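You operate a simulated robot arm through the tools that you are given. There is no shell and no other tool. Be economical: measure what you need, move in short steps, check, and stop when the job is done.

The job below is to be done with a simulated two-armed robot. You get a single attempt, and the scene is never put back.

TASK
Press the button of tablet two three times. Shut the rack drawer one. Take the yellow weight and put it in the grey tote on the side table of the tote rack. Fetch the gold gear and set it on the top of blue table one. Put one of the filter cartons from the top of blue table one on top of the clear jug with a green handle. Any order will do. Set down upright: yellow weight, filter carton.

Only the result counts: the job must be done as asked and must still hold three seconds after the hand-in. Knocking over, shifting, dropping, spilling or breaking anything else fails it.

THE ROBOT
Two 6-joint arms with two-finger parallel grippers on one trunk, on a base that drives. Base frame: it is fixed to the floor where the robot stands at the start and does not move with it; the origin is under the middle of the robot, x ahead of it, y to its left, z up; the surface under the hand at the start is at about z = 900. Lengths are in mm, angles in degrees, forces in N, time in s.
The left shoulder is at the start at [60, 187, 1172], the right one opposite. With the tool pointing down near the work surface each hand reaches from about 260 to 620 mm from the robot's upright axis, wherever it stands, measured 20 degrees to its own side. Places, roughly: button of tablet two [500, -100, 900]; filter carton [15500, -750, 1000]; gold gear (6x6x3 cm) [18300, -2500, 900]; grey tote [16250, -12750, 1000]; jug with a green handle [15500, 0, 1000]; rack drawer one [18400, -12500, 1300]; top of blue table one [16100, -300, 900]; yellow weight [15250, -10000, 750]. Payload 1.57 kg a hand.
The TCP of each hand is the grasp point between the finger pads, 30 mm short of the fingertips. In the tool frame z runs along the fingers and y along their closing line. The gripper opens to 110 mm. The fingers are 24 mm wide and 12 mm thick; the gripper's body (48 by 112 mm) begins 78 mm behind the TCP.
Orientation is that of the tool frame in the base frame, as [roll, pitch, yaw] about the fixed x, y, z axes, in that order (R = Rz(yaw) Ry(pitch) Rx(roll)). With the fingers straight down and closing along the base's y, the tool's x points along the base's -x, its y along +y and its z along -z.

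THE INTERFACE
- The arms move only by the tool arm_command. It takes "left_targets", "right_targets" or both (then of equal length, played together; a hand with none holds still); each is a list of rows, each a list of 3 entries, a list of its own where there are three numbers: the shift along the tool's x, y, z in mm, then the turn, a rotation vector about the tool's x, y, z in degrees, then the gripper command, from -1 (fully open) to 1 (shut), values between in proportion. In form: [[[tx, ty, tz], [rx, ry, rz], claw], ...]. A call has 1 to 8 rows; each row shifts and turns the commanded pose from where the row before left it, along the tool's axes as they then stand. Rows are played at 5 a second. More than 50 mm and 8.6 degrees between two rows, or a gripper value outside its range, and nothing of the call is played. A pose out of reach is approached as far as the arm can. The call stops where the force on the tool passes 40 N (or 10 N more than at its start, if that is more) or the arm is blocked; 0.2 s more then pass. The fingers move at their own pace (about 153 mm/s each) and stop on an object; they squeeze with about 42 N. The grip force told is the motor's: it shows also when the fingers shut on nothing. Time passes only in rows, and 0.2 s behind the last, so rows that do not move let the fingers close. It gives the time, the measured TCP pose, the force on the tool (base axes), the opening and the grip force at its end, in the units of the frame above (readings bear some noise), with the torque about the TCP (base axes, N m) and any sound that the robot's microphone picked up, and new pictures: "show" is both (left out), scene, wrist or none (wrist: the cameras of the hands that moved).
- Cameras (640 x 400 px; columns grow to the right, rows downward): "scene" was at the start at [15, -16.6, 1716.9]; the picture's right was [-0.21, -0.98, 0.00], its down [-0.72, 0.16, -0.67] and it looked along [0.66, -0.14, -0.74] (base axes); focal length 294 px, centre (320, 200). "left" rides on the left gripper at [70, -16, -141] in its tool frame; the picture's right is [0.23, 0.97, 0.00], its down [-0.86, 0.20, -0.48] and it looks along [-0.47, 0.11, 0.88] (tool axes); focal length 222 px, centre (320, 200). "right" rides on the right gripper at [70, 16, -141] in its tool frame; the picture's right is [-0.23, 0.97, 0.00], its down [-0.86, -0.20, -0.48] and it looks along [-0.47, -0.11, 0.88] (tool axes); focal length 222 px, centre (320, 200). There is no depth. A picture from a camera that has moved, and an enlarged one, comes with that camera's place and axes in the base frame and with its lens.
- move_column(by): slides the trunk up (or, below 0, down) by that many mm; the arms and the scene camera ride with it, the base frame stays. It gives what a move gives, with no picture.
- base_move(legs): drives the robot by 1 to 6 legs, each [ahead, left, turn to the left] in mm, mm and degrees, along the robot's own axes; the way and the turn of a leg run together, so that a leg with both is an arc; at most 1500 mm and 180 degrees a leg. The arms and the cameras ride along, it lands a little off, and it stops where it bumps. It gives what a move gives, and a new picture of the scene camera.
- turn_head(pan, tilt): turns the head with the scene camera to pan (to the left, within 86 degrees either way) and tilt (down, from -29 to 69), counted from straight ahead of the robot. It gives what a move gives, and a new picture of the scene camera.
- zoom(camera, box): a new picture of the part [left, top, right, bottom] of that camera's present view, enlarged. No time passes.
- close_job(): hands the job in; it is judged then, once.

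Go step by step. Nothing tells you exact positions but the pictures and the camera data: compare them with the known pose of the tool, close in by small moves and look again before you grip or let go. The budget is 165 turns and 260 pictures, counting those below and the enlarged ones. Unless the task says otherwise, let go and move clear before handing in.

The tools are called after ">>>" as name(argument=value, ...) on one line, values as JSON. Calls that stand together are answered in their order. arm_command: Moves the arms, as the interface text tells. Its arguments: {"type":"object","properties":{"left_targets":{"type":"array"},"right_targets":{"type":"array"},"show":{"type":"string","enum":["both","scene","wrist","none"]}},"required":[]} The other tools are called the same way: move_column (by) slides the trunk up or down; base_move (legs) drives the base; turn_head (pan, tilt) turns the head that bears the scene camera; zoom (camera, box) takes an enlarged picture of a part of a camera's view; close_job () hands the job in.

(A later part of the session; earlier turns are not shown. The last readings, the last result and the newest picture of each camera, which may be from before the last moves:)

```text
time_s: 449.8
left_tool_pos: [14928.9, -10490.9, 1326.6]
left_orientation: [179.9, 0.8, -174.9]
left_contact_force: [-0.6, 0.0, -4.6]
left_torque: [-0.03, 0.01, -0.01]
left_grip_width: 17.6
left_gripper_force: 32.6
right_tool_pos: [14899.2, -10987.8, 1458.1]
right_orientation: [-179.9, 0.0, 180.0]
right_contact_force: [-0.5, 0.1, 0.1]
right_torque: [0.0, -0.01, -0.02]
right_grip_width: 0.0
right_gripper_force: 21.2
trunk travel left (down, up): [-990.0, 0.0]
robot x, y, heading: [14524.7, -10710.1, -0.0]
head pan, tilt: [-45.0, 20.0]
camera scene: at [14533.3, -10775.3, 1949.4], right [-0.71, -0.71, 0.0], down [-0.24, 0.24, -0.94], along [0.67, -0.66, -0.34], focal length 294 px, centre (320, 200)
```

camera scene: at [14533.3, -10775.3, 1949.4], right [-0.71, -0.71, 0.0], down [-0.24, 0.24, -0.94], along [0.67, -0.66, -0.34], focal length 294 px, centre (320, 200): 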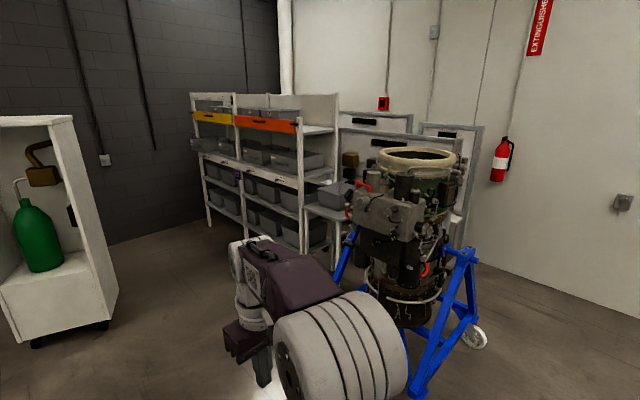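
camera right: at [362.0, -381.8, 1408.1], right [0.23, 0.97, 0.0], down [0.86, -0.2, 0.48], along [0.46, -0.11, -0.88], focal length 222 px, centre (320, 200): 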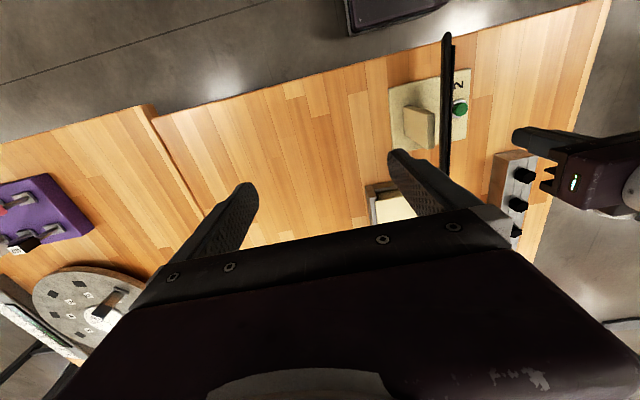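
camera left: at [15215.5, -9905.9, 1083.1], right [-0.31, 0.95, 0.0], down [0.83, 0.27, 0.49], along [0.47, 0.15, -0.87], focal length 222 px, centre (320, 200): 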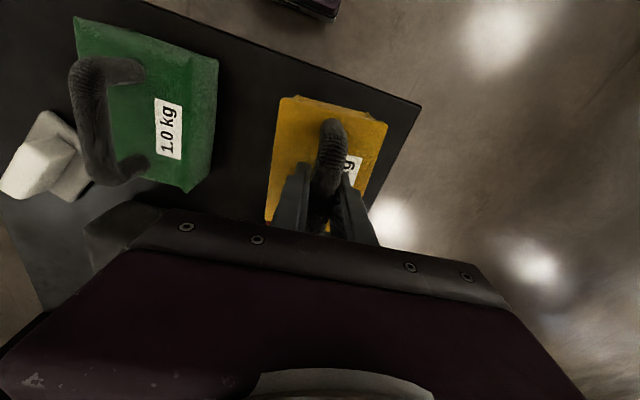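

The grey tote is on the side table behind the engine stand, at ≈[16390, -12840]. I drive round to face it from the north.

>>> base_move(legs=[[0, -450, 0], [1400, 0, 0], [400, 0, 0], [0, 0, -90]])

>>> turn_head(pan=0, tilt=30)

>>> turn_head(pan=50, tilt=20)

```text
time_s: 465.0
left_tool_pos: [16558.9, -11537.3, 1327.3]
left_orientation: [179.8, 0.7, 95.6]
left_contact_force: [0.1, 0.2, -4.8]
left_torque: [0.06, -0.03, -0.02]
left_grip_width: 17.4
left_gripper_force: 32.4
right_tool_pos: [16060.6, -11512.4, 1458.7]
right_orientation: [-179.9, 0.0, 90.7]
right_contact_force: [0.9, -0.6, -0.4]
right_torque: [0.03, 0.0, -0.03]
right_grip_width: 0.0
right_gripper_force: 21.0
trunk travel left (down, up): [-990.0, 0.0]
robot x, y, heading: [16330.6, -11135.6, -89.1]
head pan, tilt: [-45.0, 20.0]
camera scene: at [16267.0, -11145.6, 1949.5], right [-0.72, 0.7, 0.0], down [0.24, 0.25, -0.94], along [-0.66, -0.67, -0.34], focal length 294 px, centre (320, 200)
```

scene: 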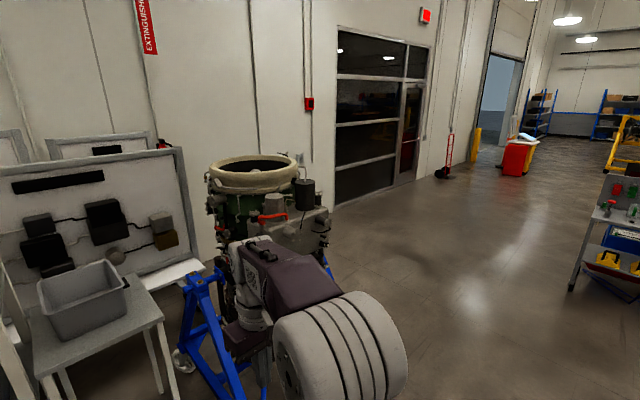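

```text
time_s: 466.2
left_tool_pos: [16558.3, -11535.9, 1326.2]
left_orientation: [179.9, 0.8, 95.7]
left_contact_force: [0.4, -0.2, -4.9]
left_torque: [0.0, 0.04, 0.01]
left_grip_width: 17.3
left_gripper_force: 32.2
right_tool_pos: [16060.8, -11512.4, 1458.3]
right_orientation: [-180.0, 0.0, 90.7]
right_contact_force: [0.2, 0.2, 0.3]
right_torque: [-0.01, 0.02, -0.01]
right_grip_width: 0.0
right_gripper_force: 20.6
trunk travel left (down, up): [-990.0, 0.0]
robot x, y, heading: [16331.8, -11138.1, -89.2]
head pan, tilt: [0.0, 30.0]
camera scene: at [16332.4, -11169.2, 1933.4], right [-1.0, -0.01, 0.0], down [-0.01, 0.5, -0.87], along [0.01, -0.87, -0.5], focal length 294 px, centre (320, 200)
```

scene: 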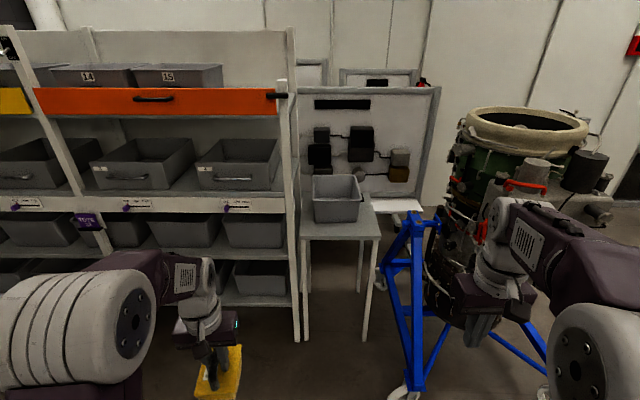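

```text
time_s: 467.3
left_tool_pos: [16558.3, -11536.6, 1327.0]
left_orientation: [179.9, 0.8, 95.6]
left_contact_force: [0.2, 0.4, -4.7]
left_torque: [0.03, 0.01, 0.0]
left_grip_width: 17.3
left_gripper_force: 32.7
right_tool_pos: [16061.2, -11510.6, 1457.9]
right_orientation: [-180.0, 0.0, 90.7]
right_contact_force: [-0.6, -1.0, -0.9]
right_torque: [0.0, 0.0, 0.0]
right_grip_width: 0.2
right_gripper_force: 21.6
trunk travel left (down, up): [-990.0, 0.0]
robot x, y, heading: [16331.6, -11139.9, -89.3]
head pan, tilt: [50.0, 20.0]
camera scene: at [16403.5, -11137.8, 1949.4], right [-0.63, -0.77, 0.0], down [-0.27, 0.22, -0.94], along [0.73, -0.59, -0.34], focal length 294 px, centre (320, 200)
```

scene: 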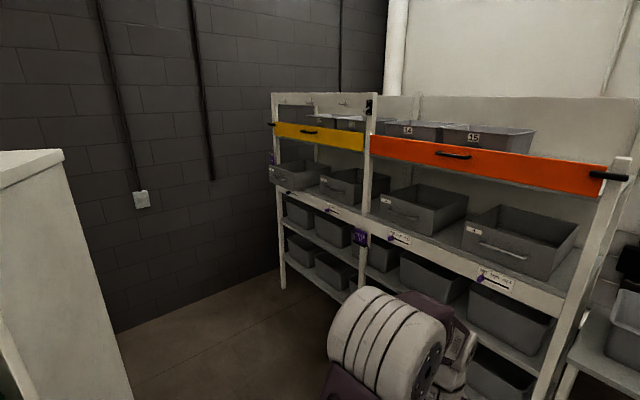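

The tote is at ≈[16240, -12800], rim z≈1110, table top z≈920. I bring the left hand inward, lower the trunk a little, and drive up.

>>> arm_command(left_targets=[[[0, -40, 0], [0, 0, 0], 1], [[0, -40, 0], [0, 0, 0], 1], [[0, -40, 0], [0, 0, 0], 1], [[0, -38, 0], [0, 0, 0], 1]], right_targets=[[[0, 25, 0], [0, 0, 0], 1], [[0, 25, 0], [0, 0, 0], 1], [[0, 0, 0], [0, 0, 0], 1], [[0, 0, 0], [0, 0, 0], 1]], show="none")

>>> move_column(by=-60)

>>> base_move(legs=[[600, -105, -0.7]])

>>> turn_head(pan=0, tilt=40)

```text
time_s: 468.3
left_tool_pos: [16398.9, -11553.4, 1325.3]
left_orientation: [179.8, 0.7, 95.7]
left_contact_force: [-0.1, 0.3, -4.8]
left_torque: [0.03, -0.01, 0.0]
left_grip_width: 17.5
left_gripper_force: 32.3
right_tool_pos: [16109.9, -11511.6, 1457.4]
right_orientation: [179.9, 0.0, 90.6]
right_contact_force: [-0.4, -0.6, 0.1]
right_torque: [-0.01, -0.02, 0.01]
right_grip_width: 0.2
right_gripper_force: 20.8
trunk travel left (down, up): [-990.0, 0.0]
robot x, y, heading: [16335.7, -11138.2, -89.1]
head pan, tilt: [50.0, 20.0]
```

```text
time_s: 469.3
left_tool_pos: [16401.0, -11552.9, 1265.0]
left_orientation: [179.9, 0.8, 95.7]
left_contact_force: [-0.4, -0.2, -5.9]
left_torque: [0.01, 0.03, -0.01]
left_grip_width: 17.3
left_gripper_force: 32.5
right_tool_pos: [16111.3, -11510.5, 1397.5]
right_orientation: [-179.9, 0.1, 90.6]
right_contact_force: [0.5, -0.2, 0.1]
right_torque: [0.01, 0.01, 0.0]
right_grip_width: 0.5
right_gripper_force: 21.8
trunk travel left (down, up): [-930.0, 60.0]
robot x, y, heading: [16331.9, -11138.5, -89.4]
head pan, tilt: [50.0, 20.0]
```

```text
time_s: 472.8
left_tool_pos: [16295.4, -12148.8, 1267.1]
left_orientation: [179.9, 0.7, 95.1]
left_contact_force: [0.1, -0.5, -5.7]
left_torque: [0.02, 0.02, 0.01]
left_grip_width: 17.7
left_gripper_force: 32.1
right_tool_pos: [16005.5, -12103.8, 1398.2]
right_orientation: [-179.9, 0.1, 89.9]
right_contact_force: [-0.2, -0.5, 0.9]
right_torque: [-0.01, -0.01, -0.02]
right_grip_width: 0.2
right_gripper_force: 21.4
trunk travel left (down, up): [-930.0, 60.0]
robot x, y, heading: [16231.0, -11737.0, -90.1]
head pan, tilt: [50.0, 20.0]
camera scene: at [16302.4, -11733.0, 1889.4], right [-0.64, -0.77, 0.0], down [-0.26, 0.22, -0.94], along [0.72, -0.6, -0.34], focal length 294 px, centre (320, 200)
```

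scene: 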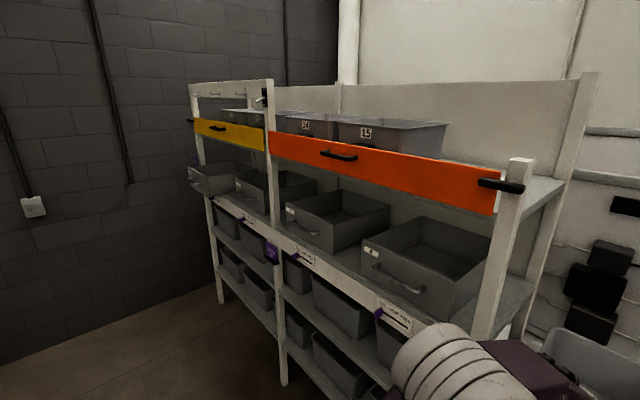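

```text
time_s: 473.9
left_tool_pos: [16294.1, -12151.4, 1264.5]
left_orientation: [179.9, 0.8, 95.0]
left_contact_force: [-1.4, 0.3, -4.8]
left_torque: [0.01, -0.04, -0.01]
left_grip_width: 17.2
left_gripper_force: 32.0
right_tool_pos: [16005.0, -12104.9, 1398.7]
right_orientation: [-179.9, 0.1, 90.0]
right_contact_force: [0.2, -0.2, -0.6]
right_torque: [0.02, -0.02, 0.0]
right_grip_width: 0.1
right_gripper_force: 21.3
trunk travel left (down, up): [-930.0, 60.0]
robot x, y, heading: [16232.4, -11736.0, -90.1]
head pan, tilt: [0.0, 40.0]
camera scene: at [16230.8, -11760.3, 1858.1], right [-1.0, 0.0, 0.0], down [0.0, 0.64, -0.77], along [0.0, -0.77, -0.64], focal length 294 px, centre (320, 200)
```

scene: 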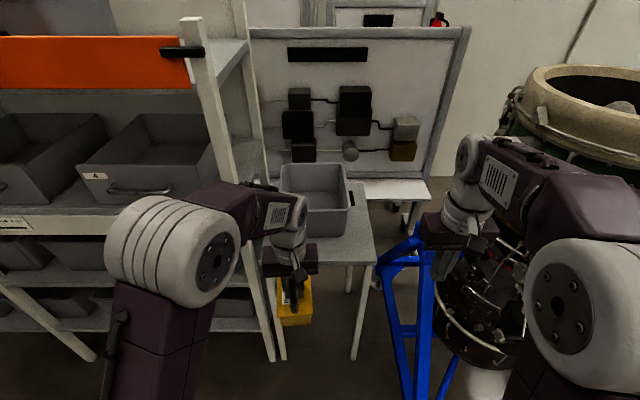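

Rim corners give the tote x 16105–16410, y -12950…-12643. I tuck the right arm a bit more and advance to the table.

>>> arm_command(right_targets=[[[0, 25, -20], [0, 0, 0], 1], [[0, 25, -20], [0, 0, 0], 1]], show="none")

>>> base_move(legs=[[440, 0, 0]])

```text
time_s: 474.5
left_tool_pos: [16295.7, -12149.3, 1266.9]
left_orientation: [179.9, 0.6, 94.9]
left_contact_force: [1.2, 0.1, -5.2]
left_torque: [0.04, 0.05, -0.03]
left_grip_width: 17.5
left_gripper_force: 32.4
right_tool_pos: [16057.4, -12103.8, 1437.7]
right_orientation: [-179.8, 0.1, 90.0]
right_contact_force: [0.8, -0.6, -0.5]
right_torque: [-0.01, -0.01, 0.0]
right_grip_width: 0.0
right_gripper_force: 21.6
trunk travel left (down, up): [-930.0, 60.0]
robot x, y, heading: [16231.9, -11740.1, -89.9]
head pan, tilt: [0.0, 40.0]
```

```text
time_s: 477.2
left_tool_pos: [16294.4, -12590.5, 1265.9]
left_orientation: [179.9, 0.8, 94.9]
left_contact_force: [-0.2, 1.1, -4.7]
left_torque: [0.0, -0.01, -0.03]
left_grip_width: 17.4
left_gripper_force: 32.2
right_tool_pos: [16055.7, -12544.7, 1437.2]
right_orientation: [-179.9, 0.2, 90.1]
right_contact_force: [0.8, -0.7, 0.7]
right_torque: [-0.03, 0.01, 0.01]
right_grip_width: 0.0
right_gripper_force: 20.8
trunk travel left (down, up): [-930.0, 60.0]
robot x, y, heading: [16230.2, -12177.6, -90.2]
head pan, tilt: [0.0, 40.0]
camera scene: at [16230.8, -12200.7, 1858.1], right [-1.0, 0.0, 0.0], down [0.0, 0.64, -0.77], along [0.0, -0.77, -0.64], focal length 294 px, centre (320, 200)
```

scene: 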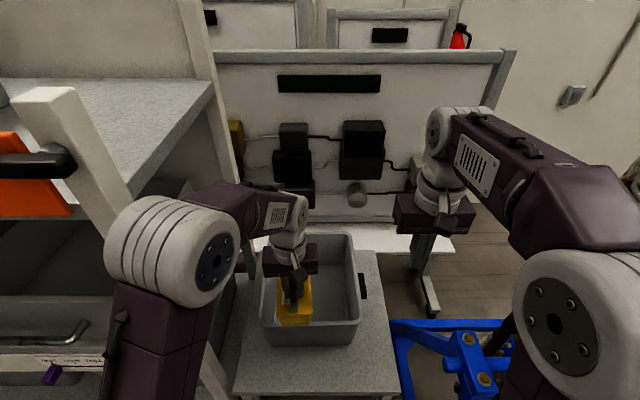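

>>> arm_command(left_targets=[[[-40, -3, 0], [0, 0, 0], 1], [[-40, -3, 0], [0, 0, 0], 1], [[-40, -3, 0], [0, 0, 0], 1], [[-40, -5, 0], [0, 0, 0], 1]], show="both")

```text
time_s: 478.2
left_tool_pos: [16293.9, -12755.6, 1263.8]
left_orientation: [179.8, 0.3, 95.0]
left_contact_force: [0.8, -0.4, -4.9]
left_torque: [0.04, 0.03, 0.01]
left_grip_width: 17.6
left_gripper_force: 32.9
right_tool_pos: [16055.1, -12552.3, 1437.6]
right_orientation: [-179.9, -0.1, 90.0]
right_contact_force: [-0.3, -0.7, 0.5]
right_torque: [0.06, 0.06, 0.0]
right_grip_width: 0.0
right_gripper_force: 21.6
trunk travel left (down, up): [-930.0, 60.0]
robot x, y, heading: [16230.8, -12176.4, -90.2]
head pan, tilt: [0.0, 40.0]
camera scene: at [16230.7, -12208.6, 1858.1], right [-1.0, 0.0, 0.0], down [0.0, 0.65, -0.76], along [0.0, -0.76, -0.65], focal length 294 px, centre (320, 200)
camera left: at [16269.8, -12686.9, 1405.0], right [0.95, 0.31, 0.0], down [0.27, -0.83, 0.48], along [0.15, -0.46, -0.88], focal length 222 px, centre (320, 200)
```

scene: 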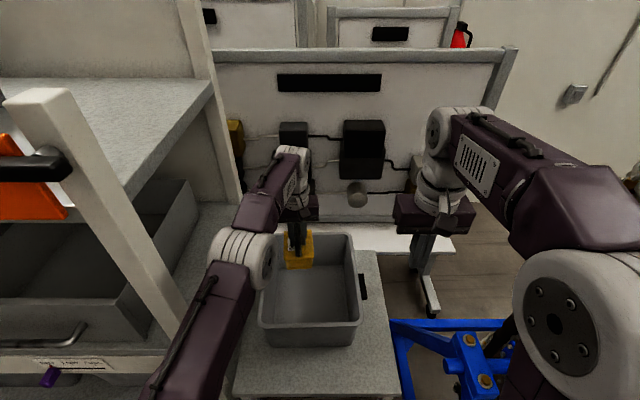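
left: 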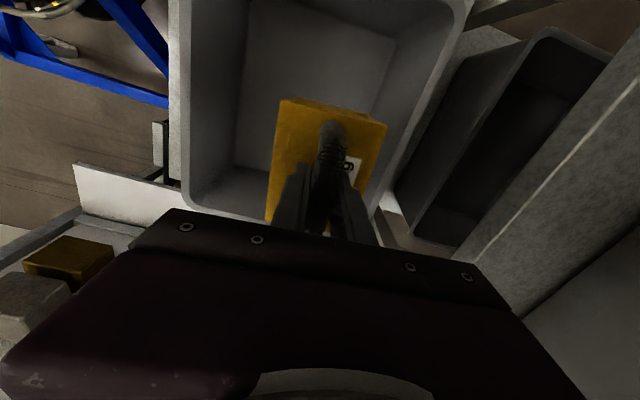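

The tote centre is about [16258, -12750]; the weight is 35 mm too far to the left. I correct and descend in stages.

>>> arm_command(left_targets=[[[4, -18, 0], [0, 0, 0], 1], [[4, -18, 10], [0, 0, 0], 1], [[0, 0, 40], [0, 0, 0], 1], [[0, 0, 40], [0, 0, 0], 1], [[0, 0, 40], [0, 0, 0], 1], [[0, 0, 30], [0, 0, 0], 1], [[0, 0, 0], [0, 0, 0], 1]], show="both")

```text
time_s: 479.8
left_tool_pos: [16257.6, -12750.1, 1107.4]
left_orientation: [179.9, 0.7, 95.0]
left_contact_force: [0.2, 0.2, -4.7]
left_torque: [0.01, 0.01, -0.01]
left_grip_width: 17.3
left_gripper_force: 33.0
right_tool_pos: [16056.0, -12546.8, 1437.9]
right_orientation: [-179.9, 0.1, 90.0]
right_contact_force: [0.1, 0.5, 0.2]
right_torque: [-0.05, -0.04, 0.01]
right_grip_width: 0.1
right_gripper_force: 21.0
trunk travel left (down, up): [-930.0, 60.0]
robot x, y, heading: [16231.9, -12180.8, -89.8]
head pan, tilt: [0.0, 40.0]
camera scene: at [16231.1, -12203.6, 1858.0], right [-1.0, 0.0, 0.0], down [0.0, 0.64, -0.77], along [0.0, -0.77, -0.64], focal length 294 px, centre (320, 200)
camera left: at [16234.3, -12680.7, 1247.2], right [0.95, 0.31, 0.0], down [0.27, -0.83, 0.49], along [0.15, -0.47, -0.87], focal length 222 px, centre (320, 200)
```

scene: 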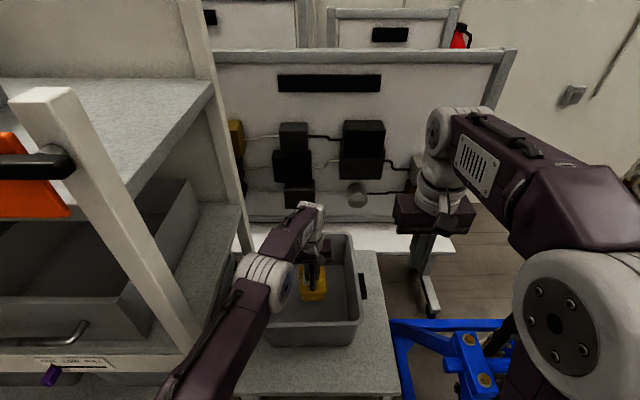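
left: 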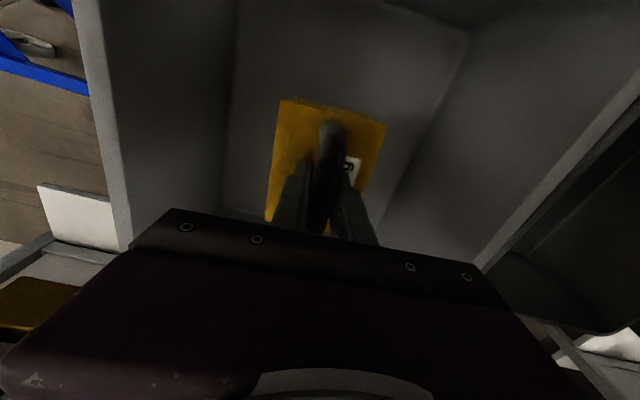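

>>> arm_command(left_targets=[[[0, 0, 25], [0, 0, 0], 1], [[0, 0, 20], [0, 0, 0], 1], [[0, 0, 12], [0, 0, 0], 1], [[0, 0, 5], [0, 0, 0], 1], [[0, 0, 5], [0, 0, 0], 1], [[0, 0, 0], [0, 0, 0], 1]], show="scene")

```text
time_s: 481.2
left_tool_pos: [16260.5, -12745.9, 1041.9]
left_orientation: [179.8, 0.8, 95.1]
left_contact_force: [-0.1, 0.0, -5.1]
left_torque: [-0.01, 0.03, -0.03]
left_grip_width: 17.6
left_gripper_force: 32.5
left hand out of reach, approached as far as the arm can: row 2, 4
right_tool_pos: [16055.5, -12546.9, 1439.0]
right_orientation: [-179.9, 0.0, 90.0]
right_contact_force: [-0.4, 0.0, 0.7]
right_torque: [0.01, 0.01, 0.01]
right_grip_width: 0.0
right_gripper_force: 20.7
trunk travel left (down, up): [-930.0, 60.0]
robot x, y, heading: [16233.6, -12177.9, -89.8]
head pan, tilt: [0.0, 40.0]
camera scene: at [16230.7, -12204.0, 1858.0], right [-1.0, 0.0, 0.0], down [0.0, 0.64, -0.77], along [0.0, -0.77, -0.64], focal length 294 px, centre (320, 200)
```

scene: 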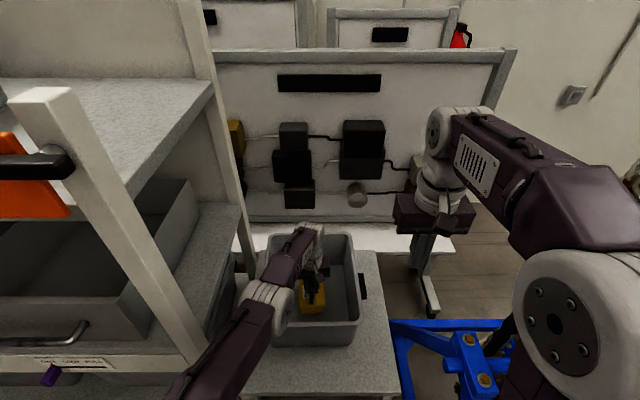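

Near the arm's reach limit, so I lower with the trunk instead, in small steps.

>>> move_column(by=-12)

>>> move_column(by=-6)

```text
time_s: 481.8
left_tool_pos: [16260.0, -12745.2, 1031.8]
left_orientation: [-180.0, 1.0, 95.0]
left_contact_force: [0.6, 0.6, 8.2]
left_torque: [-0.61, 0.04, 0.07]
left_grip_width: 17.4
left_gripper_force: 32.3
right_tool_pos: [16056.1, -12546.3, 1427.7]
right_orientation: [-180.0, 0.1, 90.0]
right_contact_force: [-0.3, 0.4, -0.1]
right_torque: [0.0, 0.01, 0.02]
right_grip_width: 0.0
right_gripper_force: 21.1
trunk travel left (down, up): [-918.0, 72.0]
robot x, y, heading: [16232.1, -12177.3, -90.2]
head pan, tilt: [0.0, 40.0]
```

```text
time_s: 482.4
left_tool_pos: [16259.3, -12747.2, 1031.9]
left_orientation: [-179.7, 1.7, 95.0]
left_contact_force: [2.3, 7.3, 15.8]
left_torque: [0.17, 0.08, -0.02]
left_grip_width: 17.5
left_gripper_force: 32.4
right_tool_pos: [16055.6, -12543.6, 1421.6]
right_orientation: [-179.9, 0.1, 90.0]
right_contact_force: [0.1, -0.4, -0.4]
right_torque: [0.04, 0.0, -0.02]
right_grip_width: 0.0
right_gripper_force: 21.7
trunk travel left (down, up): [-912.0, 78.0]
robot x, y, heading: [16233.6, -12180.3, -90.1]
head pan, tilt: [0.0, 40.0]
stopped: the force on the tool passed its limit at 42 N (the readings are from after the stop); the commanded pose is now the measured one
```

It rests on the tote floor. I open slowly and look.

>>> arm_command(left_targets=[[[0, 0, 0], [0, 0, 0], 0.6], [[0, 0, 0], [0, 0, 0], 0.4], [[0, 0, 0], [0, 0, 0], 0.2], [[0, 0, 0], [0, 0, 0], 0.2]], show="wrist")

```text
time_s: 483.4
left_tool_pos: [16258.6, -12748.1, 1030.4]
left_orientation: [-179.9, 1.7, 95.0]
left_contact_force: [-5.4, -2.3, 13.9]
left_torque: [0.13, -0.06, -0.03]
left_grip_width: 38.4
left_gripper_force: 0.1
right_tool_pos: [16053.1, -12545.3, 1421.6]
right_orientation: [-180.0, 0.1, 90.0]
right_contact_force: [0.1, 1.2, 0.4]
right_torque: [-0.03, 0.03, 0.01]
right_grip_width: 0.0
right_gripper_force: 21.2
trunk travel left (down, up): [-912.0, 78.0]
robot x, y, heading: [16230.3, -12179.8, -89.9]
head pan, tilt: [0.0, 40.0]
camera left: at [16235.0, -12676.2, 1168.9], right [0.95, 0.31, -0.01], down [0.27, -0.82, 0.5], along [0.15, -0.48, -0.86], focal length 222 px, centre (320, 200)
```

left: 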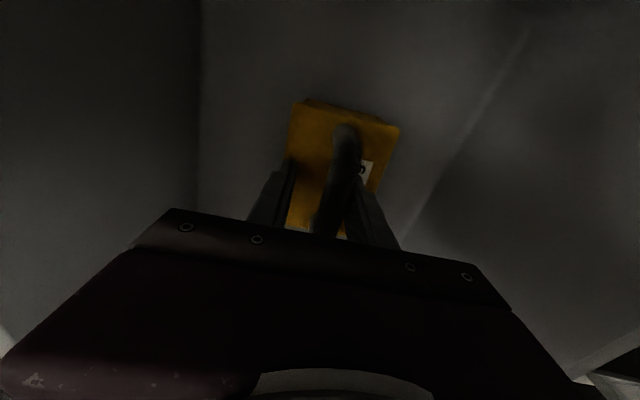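

Released. I raise the trunk, then the arm, out of the tote.

>>> move_column(by=76)

>>> arm_command(left_targets=[[[8, 0, -40], [0, 0, 0], 0.2], [[10, 0, -40], [0, 0, 0], 0.2], [[15, 0, -40], [0, 0, 0], 0.2], [[15, 0, -40], [0, 0, 0], 0.2]], show="both")

```text
time_s: 484.6
left_tool_pos: [16260.0, -12749.8, 1104.4]
left_orientation: [-179.9, 1.5, 95.0]
left_contact_force: [-0.1, 0.5, -0.1]
left_torque: [0.0, -0.03, -0.01]
left_grip_width: 44.1
left_gripper_force: 0.0
right_tool_pos: [16055.6, -12549.2, 1496.1]
right_orientation: [-179.9, 0.1, 90.0]
right_contact_force: [-0.3, 1.1, -0.5]
right_torque: [0.0, 0.03, -0.03]
right_grip_width: 0.0
right_gripper_force: 21.8
trunk travel left (down, up): [-988.0, 2.0]
robot x, y, heading: [16231.8, -12178.9, -90.1]
head pan, tilt: [0.0, 40.0]
```

```text
time_s: 485.6
left_tool_pos: [16237.7, -12746.7, 1263.9]
left_orientation: [-179.9, 1.3, 95.0]
left_contact_force: [0.1, 0.7, 0.3]
left_torque: [0.0, -0.01, -0.03]
left_grip_width: 44.0
left_gripper_force: 0.1
left hand out of reach, approached as far as the arm can: row 1, 2, 3, 4
right_tool_pos: [16055.3, -12546.4, 1496.5]
right_orientation: [-179.8, 0.0, 90.0]
right_contact_force: [0.3, -0.5, 0.1]
right_torque: [0.01, 0.0, 0.0]
right_grip_width: 0.0
right_gripper_force: 21.6
trunk travel left (down, up): [-988.0, 2.0]
robot x, y, heading: [16233.3, -12179.6, -90.0]
head pan, tilt: [0.0, 40.0]
camera scene: at [16230.1, -12202.2, 1916.5], right [-1.0, 0.0, 0.0], down [0.0, 0.64, -0.77], along [0.0, -0.77, -0.64], focal length 294 px, centre (320, 200)
camera left: at [16213.9, -12675.7, 1402.4], right [0.95, 0.31, -0.01], down [0.27, -0.82, 0.5], along [0.15, -0.47, -0.87], focal length 222 px, centre (320, 200)
```

scene: 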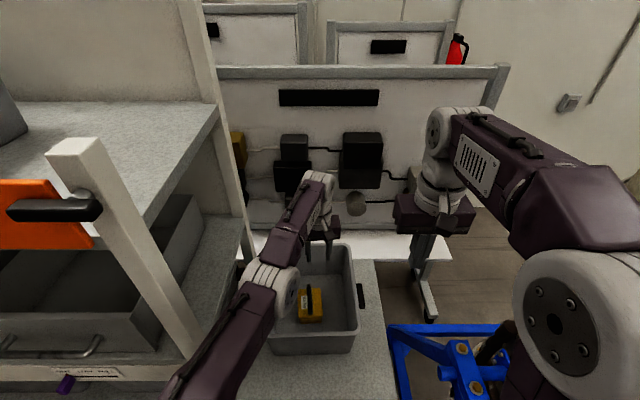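
left: 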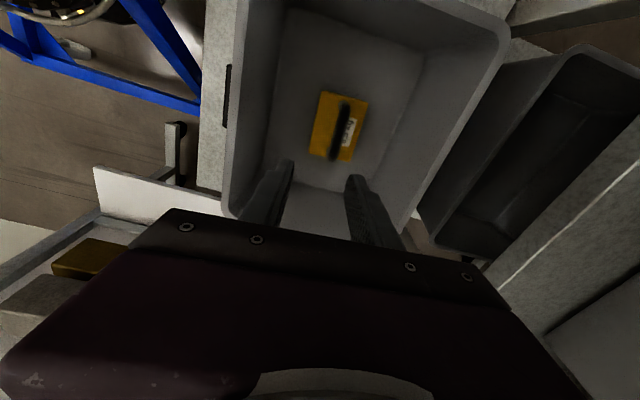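

The yellow weight stands upright in the tote. I back out and bring the left arm back to a bent pose.

>>> base_move(legs=[[-780, 0, 0]])

>>> arm_command(left_targets=[[[19, 4, -40], [0, 0, 0], 1], [[19, 4, -40], [0, 0, 0], 1], [[19, 4, -40], [0, 0, 0], 1], [[22, 5, -40], [0, 0, 0], 1], [[22, 5, -40], [0, 0, 0], 1], [[25, 10, -20], [0, 0, 0], 1]], show="none")

>>> turn_head(pan=50, tilt=25)

```text
time_s: 489.8
left_tool_pos: [16237.6, -11968.6, 1261.5]
left_orientation: [-180.0, 1.2, 94.8]
left_contact_force: [0.3, 0.3, 0.3]
left_torque: [-0.02, 0.01, 0.02]
left_grip_width: 44.1
left_gripper_force: 0.1
right_tool_pos: [16054.9, -11767.0, 1496.1]
right_orientation: [-179.9, 0.0, 89.9]
right_contact_force: [-0.6, -0.4, 0.0]
right_torque: [-0.02, -0.01, 0.0]
right_grip_width: 0.0
right_gripper_force: 21.0
trunk travel left (down, up): [-988.0, 2.0]
robot x, y, heading: [16233.4, -11403.0, -90.1]
head pan, tilt: [0.0, 40.0]
camera scene: at [16231.1, -11424.4, 1916.5], right [-1.0, 0.0, 0.0], down [0.0, 0.64, -0.77], along [0.0, -0.77, -0.64], focal length 294 px, centre (320, 200)
```

scene: 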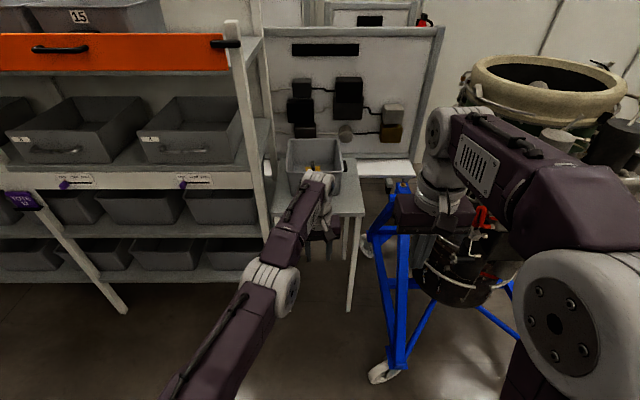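

```text
time_s: 491.2
left_tool_pos: [16233.5, -11897.0, 1478.4]
left_orientation: [-179.9, 1.5, 94.9]
left_contact_force: [-0.4, 0.3, -0.2]
left_torque: [-0.03, -0.04, 0.0]
left_grip_width: 0.0
left_gripper_force: 21.6
left hand out of reach, approached as far as the arm can: row 1, 2, 3, 4, 5, 6
right_tool_pos: [16055.5, -11764.2, 1496.5]
right_orientation: [-179.9, 0.3, 89.9]
right_contact_force: [0.0, 1.1, -0.3]
right_torque: [-0.03, 0.04, -0.01]
right_grip_width: 0.0
right_gripper_force: 21.3
trunk travel left (down, up): [-988.0, 2.0]
robot x, y, heading: [16234.9, -11393.9, -90.0]
head pan, tilt: [0.0, 40.0]
```

```text
time_s: 492.4
left_tool_pos: [16234.9, -11899.4, 1476.2]
left_orientation: [-179.8, 1.3, 95.0]
left_contact_force: [-0.4, 0.1, 0.4]
left_torque: [0.01, 0.0, 0.02]
left_grip_width: 0.1
left_gripper_force: 21.7
right_tool_pos: [16055.2, -11765.8, 1496.5]
right_orientation: [-180.0, 0.0, 90.0]
right_contact_force: [0.0, 0.2, 0.1]
right_torque: [-0.03, 0.02, -0.02]
right_grip_width: 0.0
right_gripper_force: 21.3
trunk travel left (down, up): [-988.0, 2.0]
robot x, y, heading: [16235.7, -11396.9, -90.2]
head pan, tilt: [50.0, 25.0]
camera scene: at [16301.6, -11396.6, 1939.8], right [-0.64, -0.76, 0.0], down [-0.32, 0.27, -0.91], along [0.69, -0.58, -0.42], focal length 294 px, centre (320, 200)
```

scene: 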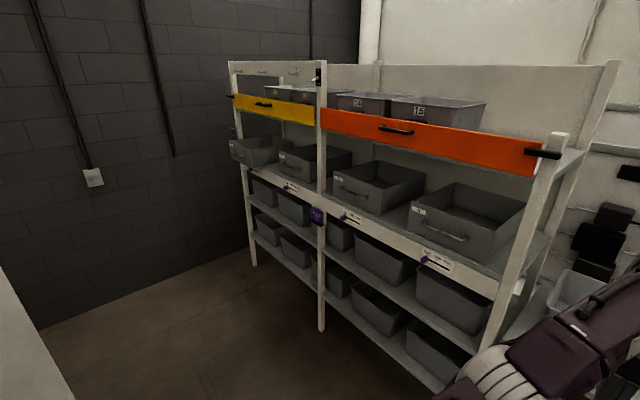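

>>> zoom(camera="scene", box=[220, 55, 380, 195])

```text
2.86 times, centred on (300, 125) of scene
camera zoom: at [16301.6, -11396.6, 1939.8], right [-0.64, -0.76, 0.0], down [-0.32, 0.27, -0.91], along [0.69, -0.58, -0.42], focal length 841 px, centre (377, 414)
```

zoom: 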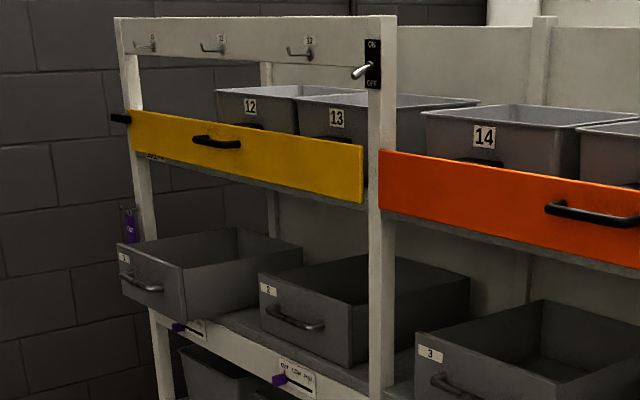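

Drawer 1 (far left, labelled) sticks out. I drive along the rack to stand before it.

>>> base_move(legs=[[80, 1000, 0], [0, 1150, 0]])

>>> turn_head(pan=10, tilt=30)

```text
time_s: 503.0
left_tool_pos: [18379.9, -11985.3, 1477.3]
left_orientation: [180.0, 1.3, 95.1]
left_contact_force: [0.3, -0.3, 0.0]
left_torque: [0.01, -0.02, 0.0]
left_grip_width: 0.1
left_gripper_force: 20.7
right_tool_pos: [18199.2, -11852.0, 1497.2]
right_orientation: [-179.9, 0.1, 90.1]
right_contact_force: [-0.2, 0.1, -0.2]
right_torque: [0.0, -0.01, 0.01]
right_grip_width: 0.1
right_gripper_force: 21.0
trunk travel left (down, up): [-988.0, 2.0]
robot x, y, heading: [18382.4, -11483.1, -89.8]
head pan, tilt: [50.0, 25.0]
camera scene: at [18443.2, -11481.3, 1939.9], right [-0.64, -0.77, 0.0], down [-0.32, 0.27, -0.91], along [0.7, -0.58, -0.42], focal length 294 px, centre (320, 200)
```

scene: 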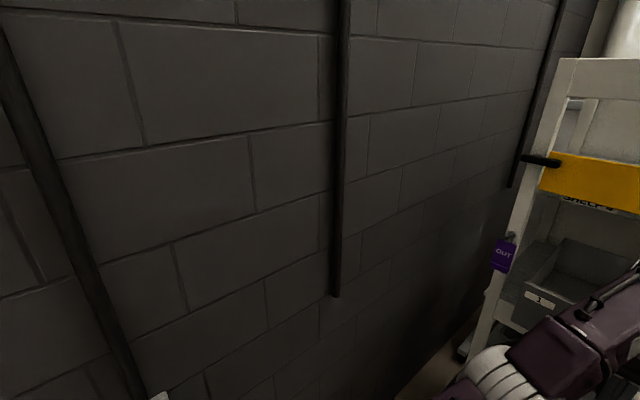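

```text
time_s: 504.1
left_tool_pos: [18381.1, -11984.4, 1477.7]
left_orientation: [-179.9, 1.3, 95.1]
left_contact_force: [-0.7, -0.3, -0.1]
left_torque: [-0.01, -0.01, 0.04]
left_grip_width: 0.0
left_gripper_force: 20.5
right_tool_pos: [18200.4, -11851.3, 1497.0]
right_orientation: [-179.9, 0.1, 90.1]
right_contact_force: [0.4, 0.2, -0.5]
right_torque: [-0.02, 0.02, -0.01]
right_grip_width: 0.0
right_gripper_force: 21.0
trunk travel left (down, up): [-988.0, 2.0]
robot x, y, heading: [18375.0, -11480.5, -89.8]
head pan, tilt: [10.0, 30.0]
camera scene: at [18390.7, -11511.2, 1931.9], right [-0.98, -0.18, 0.0], down [-0.09, 0.49, -0.87], along [0.15, -0.85, -0.5], focal length 294 px, centre (320, 200)
```

scene: 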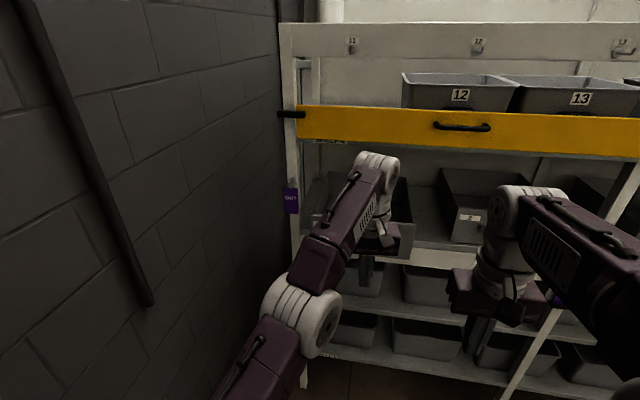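

Drawer 1 is straight ahead (centre x≈18395, z≈1290), hidden by the stretched left arm. I bend the left arm back out of its stretch.

>>> arm_command(left_targets=[[[24, 10, -34], [0, 0, 0], 1], [[25, 11, -32], [0, 0, 0], 1], [[27, 12, -30], [0, 0, 0], 1], [[30, 12, -25], [0, 0, 0], 1], [[35, 14, -15], [0, 0, 0], 1], [[35, 14, 0], [0, 0, 0], 1]], show="none")

```text
time_s: 505.4
left_tool_pos: [18432.9, -11811.0, 1593.4]
left_orientation: [-179.8, 1.6, 95.2]
left_contact_force: [0.0, 0.5, 0.2]
left_torque: [-0.04, 0.02, -0.06]
left_grip_width: 0.1
left_gripper_force: 21.4
left hand out of reach, approached as far as the arm can: row 1
right_tool_pos: [18201.8, -11848.9, 1498.5]
right_orientation: [-179.9, 0.2, 90.0]
right_contact_force: [0.5, -0.2, 0.5]
right_torque: [-0.05, 0.01, 0.0]
right_grip_width: 0.0
right_gripper_force: 20.9
trunk travel left (down, up): [-988.0, 2.0]
robot x, y, heading: [18376.8, -11483.8, -89.9]
head pan, tilt: [10.0, 30.0]
```

>>> arm_command(left_targets=[[[0, 40, 10], [0, 0, 0], 1], [[0, 40, 20], [0, 0, 0], 1], [[0, 40, 25], [0, 0, 0], 1], [[0, 40, 25], [0, 0, 0], 1], [[0, 30, 25], [0, 0, 0], 1]], right_targets=[[[0, 0, 0], [0, -8, 0], 1], [[0, 0, 0], [0, -8, 0], 1], [[0, 0, 0], [0, -8, 0], 1], [[0, 0, 0], [0, -8, 0], 1], [[0, 0, 0], [0, -8, 0], 1]], show="scene")

```text
time_s: 506.6
left_tool_pos: [18622.9, -11802.5, 1487.8]
left_orientation: [-179.8, 1.4, 95.1]
left_contact_force: [0.6, -0.1, -0.1]
left_torque: [0.0, 0.04, 0.01]
left_grip_width: 0.0
left_gripper_force: 21.0
right_tool_pos: [18205.0, -11888.8, 1488.8]
right_orientation: [-179.7, 40.2, 90.2]
right_contact_force: [0.2, -0.5, -0.2]
right_torque: [0.02, 0.03, -0.02]
right_grip_width: 0.0
right_gripper_force: 20.9
right hand out of reach, approached as far as the arm can: row 4, 5
trunk travel left (down, up): [-988.0, 2.0]
robot x, y, heading: [18380.1, -11481.9, -89.5]
head pan, tilt: [10.0, 30.0]
camera scene: at [18392.0, -11512.9, 1931.8], right [-0.98, -0.18, 0.0], down [-0.09, 0.49, -0.87], along [0.15, -0.85, -0.5], focal length 294 px, centre (320, 200)
```

scene: 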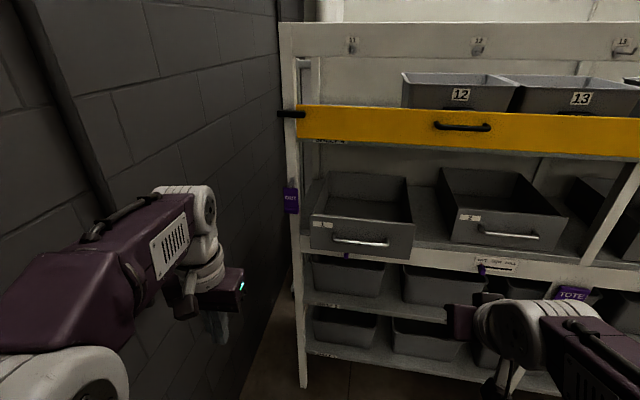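

Drawer 1's front is at y≈-12360 (x 18224–18572, top z≈1370); its neighbours' fronts are at ≈-12505. The right hand, fingers tilted forward, goes in front of its centre.

>>> arm_command(right_targets=[[[18, 35, 21.4], [0, 0, 0], 1], [[18, 35, 21.4], [0, 0, 0], 1], [[18, 35, 21.4], [0, 0, 0], 1], [[18, 35, 21.4], [0, 0, 0], 1], [[18, 35, 21.4], [0, 0, 0], 1], [[0, 15, 0], [0, 0, 0], 1]], show="none")

```text
time_s: 508.1
left_tool_pos: [18622.0, -11801.7, 1487.5]
left_orientation: [-179.8, 1.3, 95.0]
left_contact_force: [1.2, -0.2, 0.4]
left_torque: [-0.01, 0.02, -0.01]
left_grip_width: 0.3
left_gripper_force: 21.2
right_tool_pos: [18393.9, -11887.6, 1348.2]
right_orientation: [-179.8, 40.0, 90.4]
right_contact_force: [-0.1, 0.0, 0.1]
right_torque: [0.0, 0.0, -0.01]
right_grip_width: 0.2
right_gripper_force: 21.8
trunk travel left (down, up): [-988.0, 2.0]
robot x, y, heading: [18377.0, -11482.2, -89.7]
head pan, tilt: [10.0, 30.0]
```

>>> base_move(legs=[[400, 0, 0]])

>>> turn_head(pan=0, tilt=42)

>>> zoom(camera="right", box=[0, 0, 640, 400])

```text
time_s: 510.6
left_tool_pos: [18623.6, -12196.7, 1487.8]
left_orientation: [-179.9, 1.5, 95.4]
left_contact_force: [-0.2, 1.1, -0.8]
left_torque: [-0.02, 0.01, -0.03]
left_grip_width: 0.0
left_gripper_force: 21.6
right_tool_pos: [18396.3, -12285.1, 1349.5]
right_orientation: [-179.9, 40.2, 90.5]
right_contact_force: [-0.3, 0.8, -0.3]
right_torque: [0.0, -0.02, 0.02]
right_grip_width: 0.1
right_gripper_force: 21.6
trunk travel left (down, up): [-988.0, 2.0]
robot x, y, heading: [18377.8, -11878.6, -89.3]
head pan, tilt: [10.0, 30.0]
camera scene: at [18392.6, -11906.7, 1931.9], right [-0.98, -0.18, 0.0], down [-0.09, 0.49, -0.87], along [0.16, -0.85, -0.5], focal length 294 px, centre (320, 200)
```

scene: 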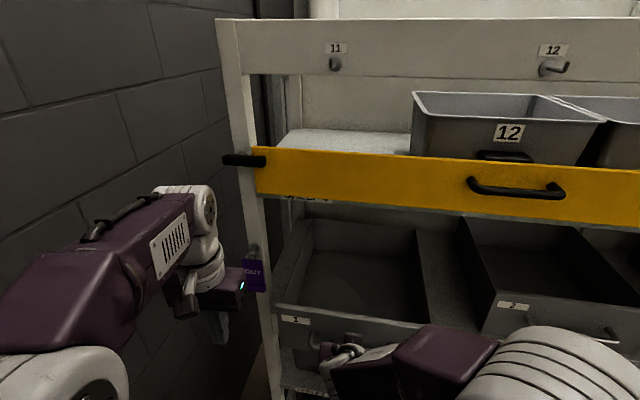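

```text
time_s: 511.3
left_tool_pos: [18623.8, -12198.5, 1487.8]
left_orientation: [-179.9, 1.4, 95.3]
left_contact_force: [0.0, 0.2, -0.9]
left_torque: [-0.04, -0.02, -0.02]
left_grip_width: 0.0
left_gripper_force: 21.1
right_tool_pos: [18397.2, -12286.7, 1348.6]
right_orientation: [-179.9, 40.1, 90.5]
right_contact_force: [0.0, 0.2, 0.5]
right_torque: [0.0, -0.02, 0.01]
right_grip_width: 0.0
right_gripper_force: 21.9
trunk travel left (down, up): [-988.0, 2.0]
robot x, y, heading: [18379.7, -11883.4, -89.7]
head pan, tilt: [0.0, 42.0]
camera scene: at [18376.9, -11904.7, 1913.6], right [-1.0, -0.01, 0.0], down [-0.01, 0.67, -0.74], along [0.01, -0.74, -0.67], focal length 294 px, centre (320, 200)
```

scene: 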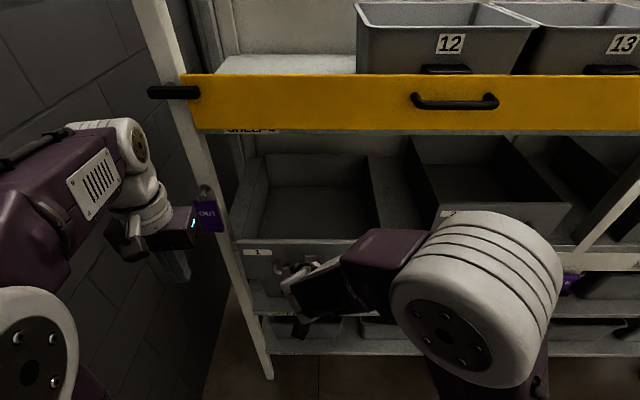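

```text
1.00 times, centred on (320, 200) of right (not enlarged: the box is as wide or as high as the picture)
camera zoom: at [18411.8, -12141.1, 1412.6], right [0.98, -0.17, 0.14], down [-0.2, -0.35, 0.92], along [-0.1, -0.92, -0.37], focal length 222 px, centre (320, 200)
```

zoom: 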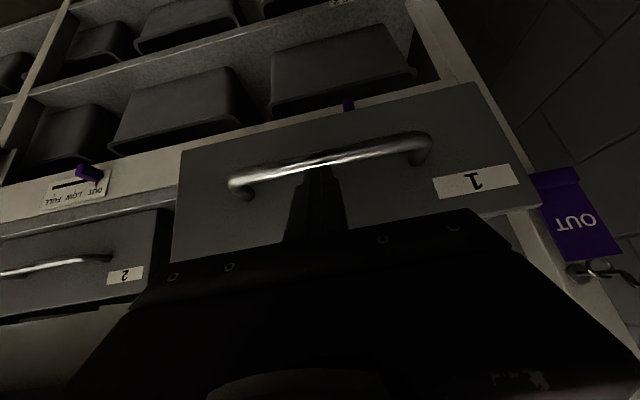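

The fingertips stand just before the drawer front. I push forward with the arm.

>>> arm_command(right_targets=[[[-15.3, 0, 12.9], [0, 0, 0], 1], [[-11.5, 0, 9.6], [0, 0, 0], 1], [[-11.5, 0, 9.6], [0, 0, 0], 1], [[-11.5, 0, 9.6], [0, 0, 0], 1], [[-11.5, 0, 9.6], [0, 0, 0], 1]], show="wrist")

```text
time_s: 512.5
left_tool_pos: [18624.9, -12201.3, 1487.8]
left_orientation: [-179.9, 1.3, 95.5]
left_contact_force: [-0.3, 0.3, -0.6]
left_torque: [-0.03, -0.01, -0.01]
left_grip_width: 0.1
left_gripper_force: 21.5
right_tool_pos: [18397.0, -12367.9, 1349.0]
right_orientation: [-180.0, 40.1, 90.6]
right_contact_force: [0.5, 0.4, 0.3]
right_torque: [0.02, -0.01, 0.02]
right_grip_width: 0.1
right_gripper_force: 21.4
trunk travel left (down, up): [-988.0, 2.0]
robot x, y, heading: [18378.5, -11885.0, -89.3]
head pan, tilt: [0.0, 42.0]
camera right: at [18412.4, -12223.1, 1412.7], right [0.98, -0.17, 0.14], down [-0.2, -0.35, 0.92], along [-0.1, -0.92, -0.37], focal length 222 px, centre (320, 200)
```

right: 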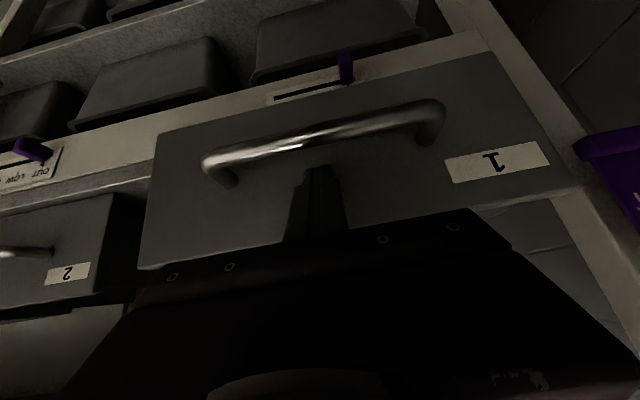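

>>> arm_command(right_targets=[[[-11.5, 0, 9.6], [0, 0, 0], 1], [[-11.5, 0, 9.6], [0, 0, 0], 1], [[-11.5, 0, 9.6], [0, 0, 0], 1], [[-11.5, 0, 9.6], [0, 0, 0], 1]], show="wrist")

```text
time_s: 513.5
left_tool_pos: [18623.4, -12200.4, 1488.2]
left_orientation: [-179.9, 1.3, 95.5]
left_contact_force: [-0.6, 0.0, 0.1]
left_torque: [0.0, 0.02, -0.01]
left_grip_width: 0.1
left_gripper_force: 21.6
right_tool_pos: [18398.2, -12428.2, 1348.8]
right_orientation: [-179.9, 40.0, 90.6]
right_contact_force: [0.0, -0.4, -0.6]
right_torque: [-0.02, -0.02, -0.02]
right_grip_width: 0.1
right_gripper_force: 21.9
trunk travel left (down, up): [-988.0, 2.0]
robot x, y, heading: [18380.5, -11882.4, -89.2]
head pan, tilt: [0.0, 42.0]
camera right: at [18413.1, -12282.9, 1413.1], right [0.98, -0.17, 0.14], down [-0.2, -0.35, 0.92], along [-0.1, -0.92, -0.37], focal length 222 px, centre (320, 200)
```

right: 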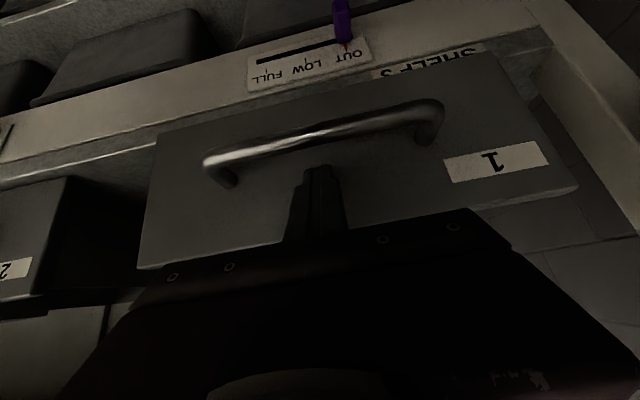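

The drawer moves with the hand at little force. I keep pushing.

>>> arm_command(right_targets=[[[-11.5, 0, 9.6], [0, 0, 0], 1], [[-11.5, 0, 9.6], [0, 0, 0], 1], [[-11.5, 0, 9.6], [0, 0, 0], 1], [[-7.7, 0, 6.4], [0, 0, 0], 1]], show="both")

```text
time_s: 514.4
left_tool_pos: [18623.6, -12188.0, 1491.1]
left_orientation: [-179.8, 1.8, 95.4]
left_contact_force: [0.6, 0.4, 0.3]
left_torque: [-0.04, -0.03, 0.06]
left_grip_width: 0.0
left_gripper_force: 21.3
right_tool_pos: [18399.0, -12460.5, 1349.6]
right_orientation: [-179.5, 39.7, 90.6]
right_contact_force: [2.8, 27.9, 10.7]
right_torque: [0.19, 0.22, 0.06]
right_grip_width: 0.0
right_gripper_force: 21.3
trunk travel left (down, up): [-988.0, 2.0]
robot x, y, heading: [18380.8, -11883.0, -89.7]
head pan, tilt: [0.0, 42.0]
stopped in row 4 (right hand): the force on the tool passed its limit at 46 N (the readings are from after the stop); the commanded pose is now the measured one
camera scene: at [18376.8, -11888.8, 1914.2], right [-1.0, -0.01, 0.0], down [-0.01, 0.66, -0.75], along [0.01, -0.75, -0.66], focal length 294 px, centre (320, 200)
camera right: at [18414.2, -12315.5, 1414.1], right [0.98, -0.17, 0.14], down [-0.19, -0.35, 0.92], along [-0.11, -0.92, -0.38], focal length 222 px, centre (320, 200)
```

scene: 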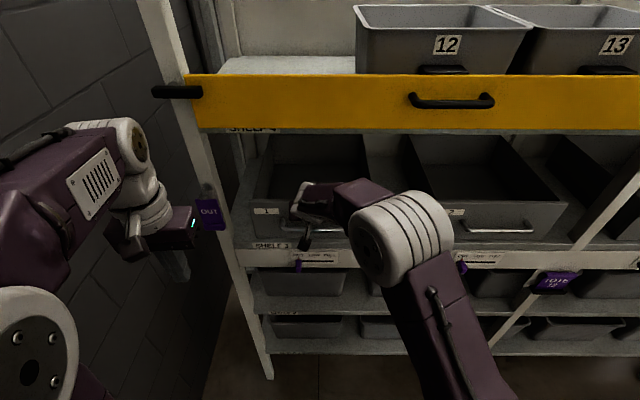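
right: 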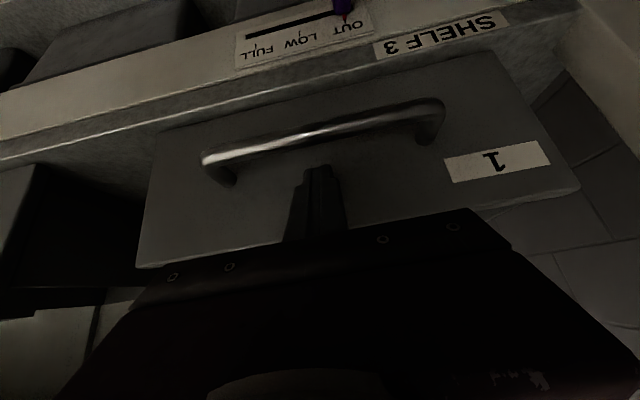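

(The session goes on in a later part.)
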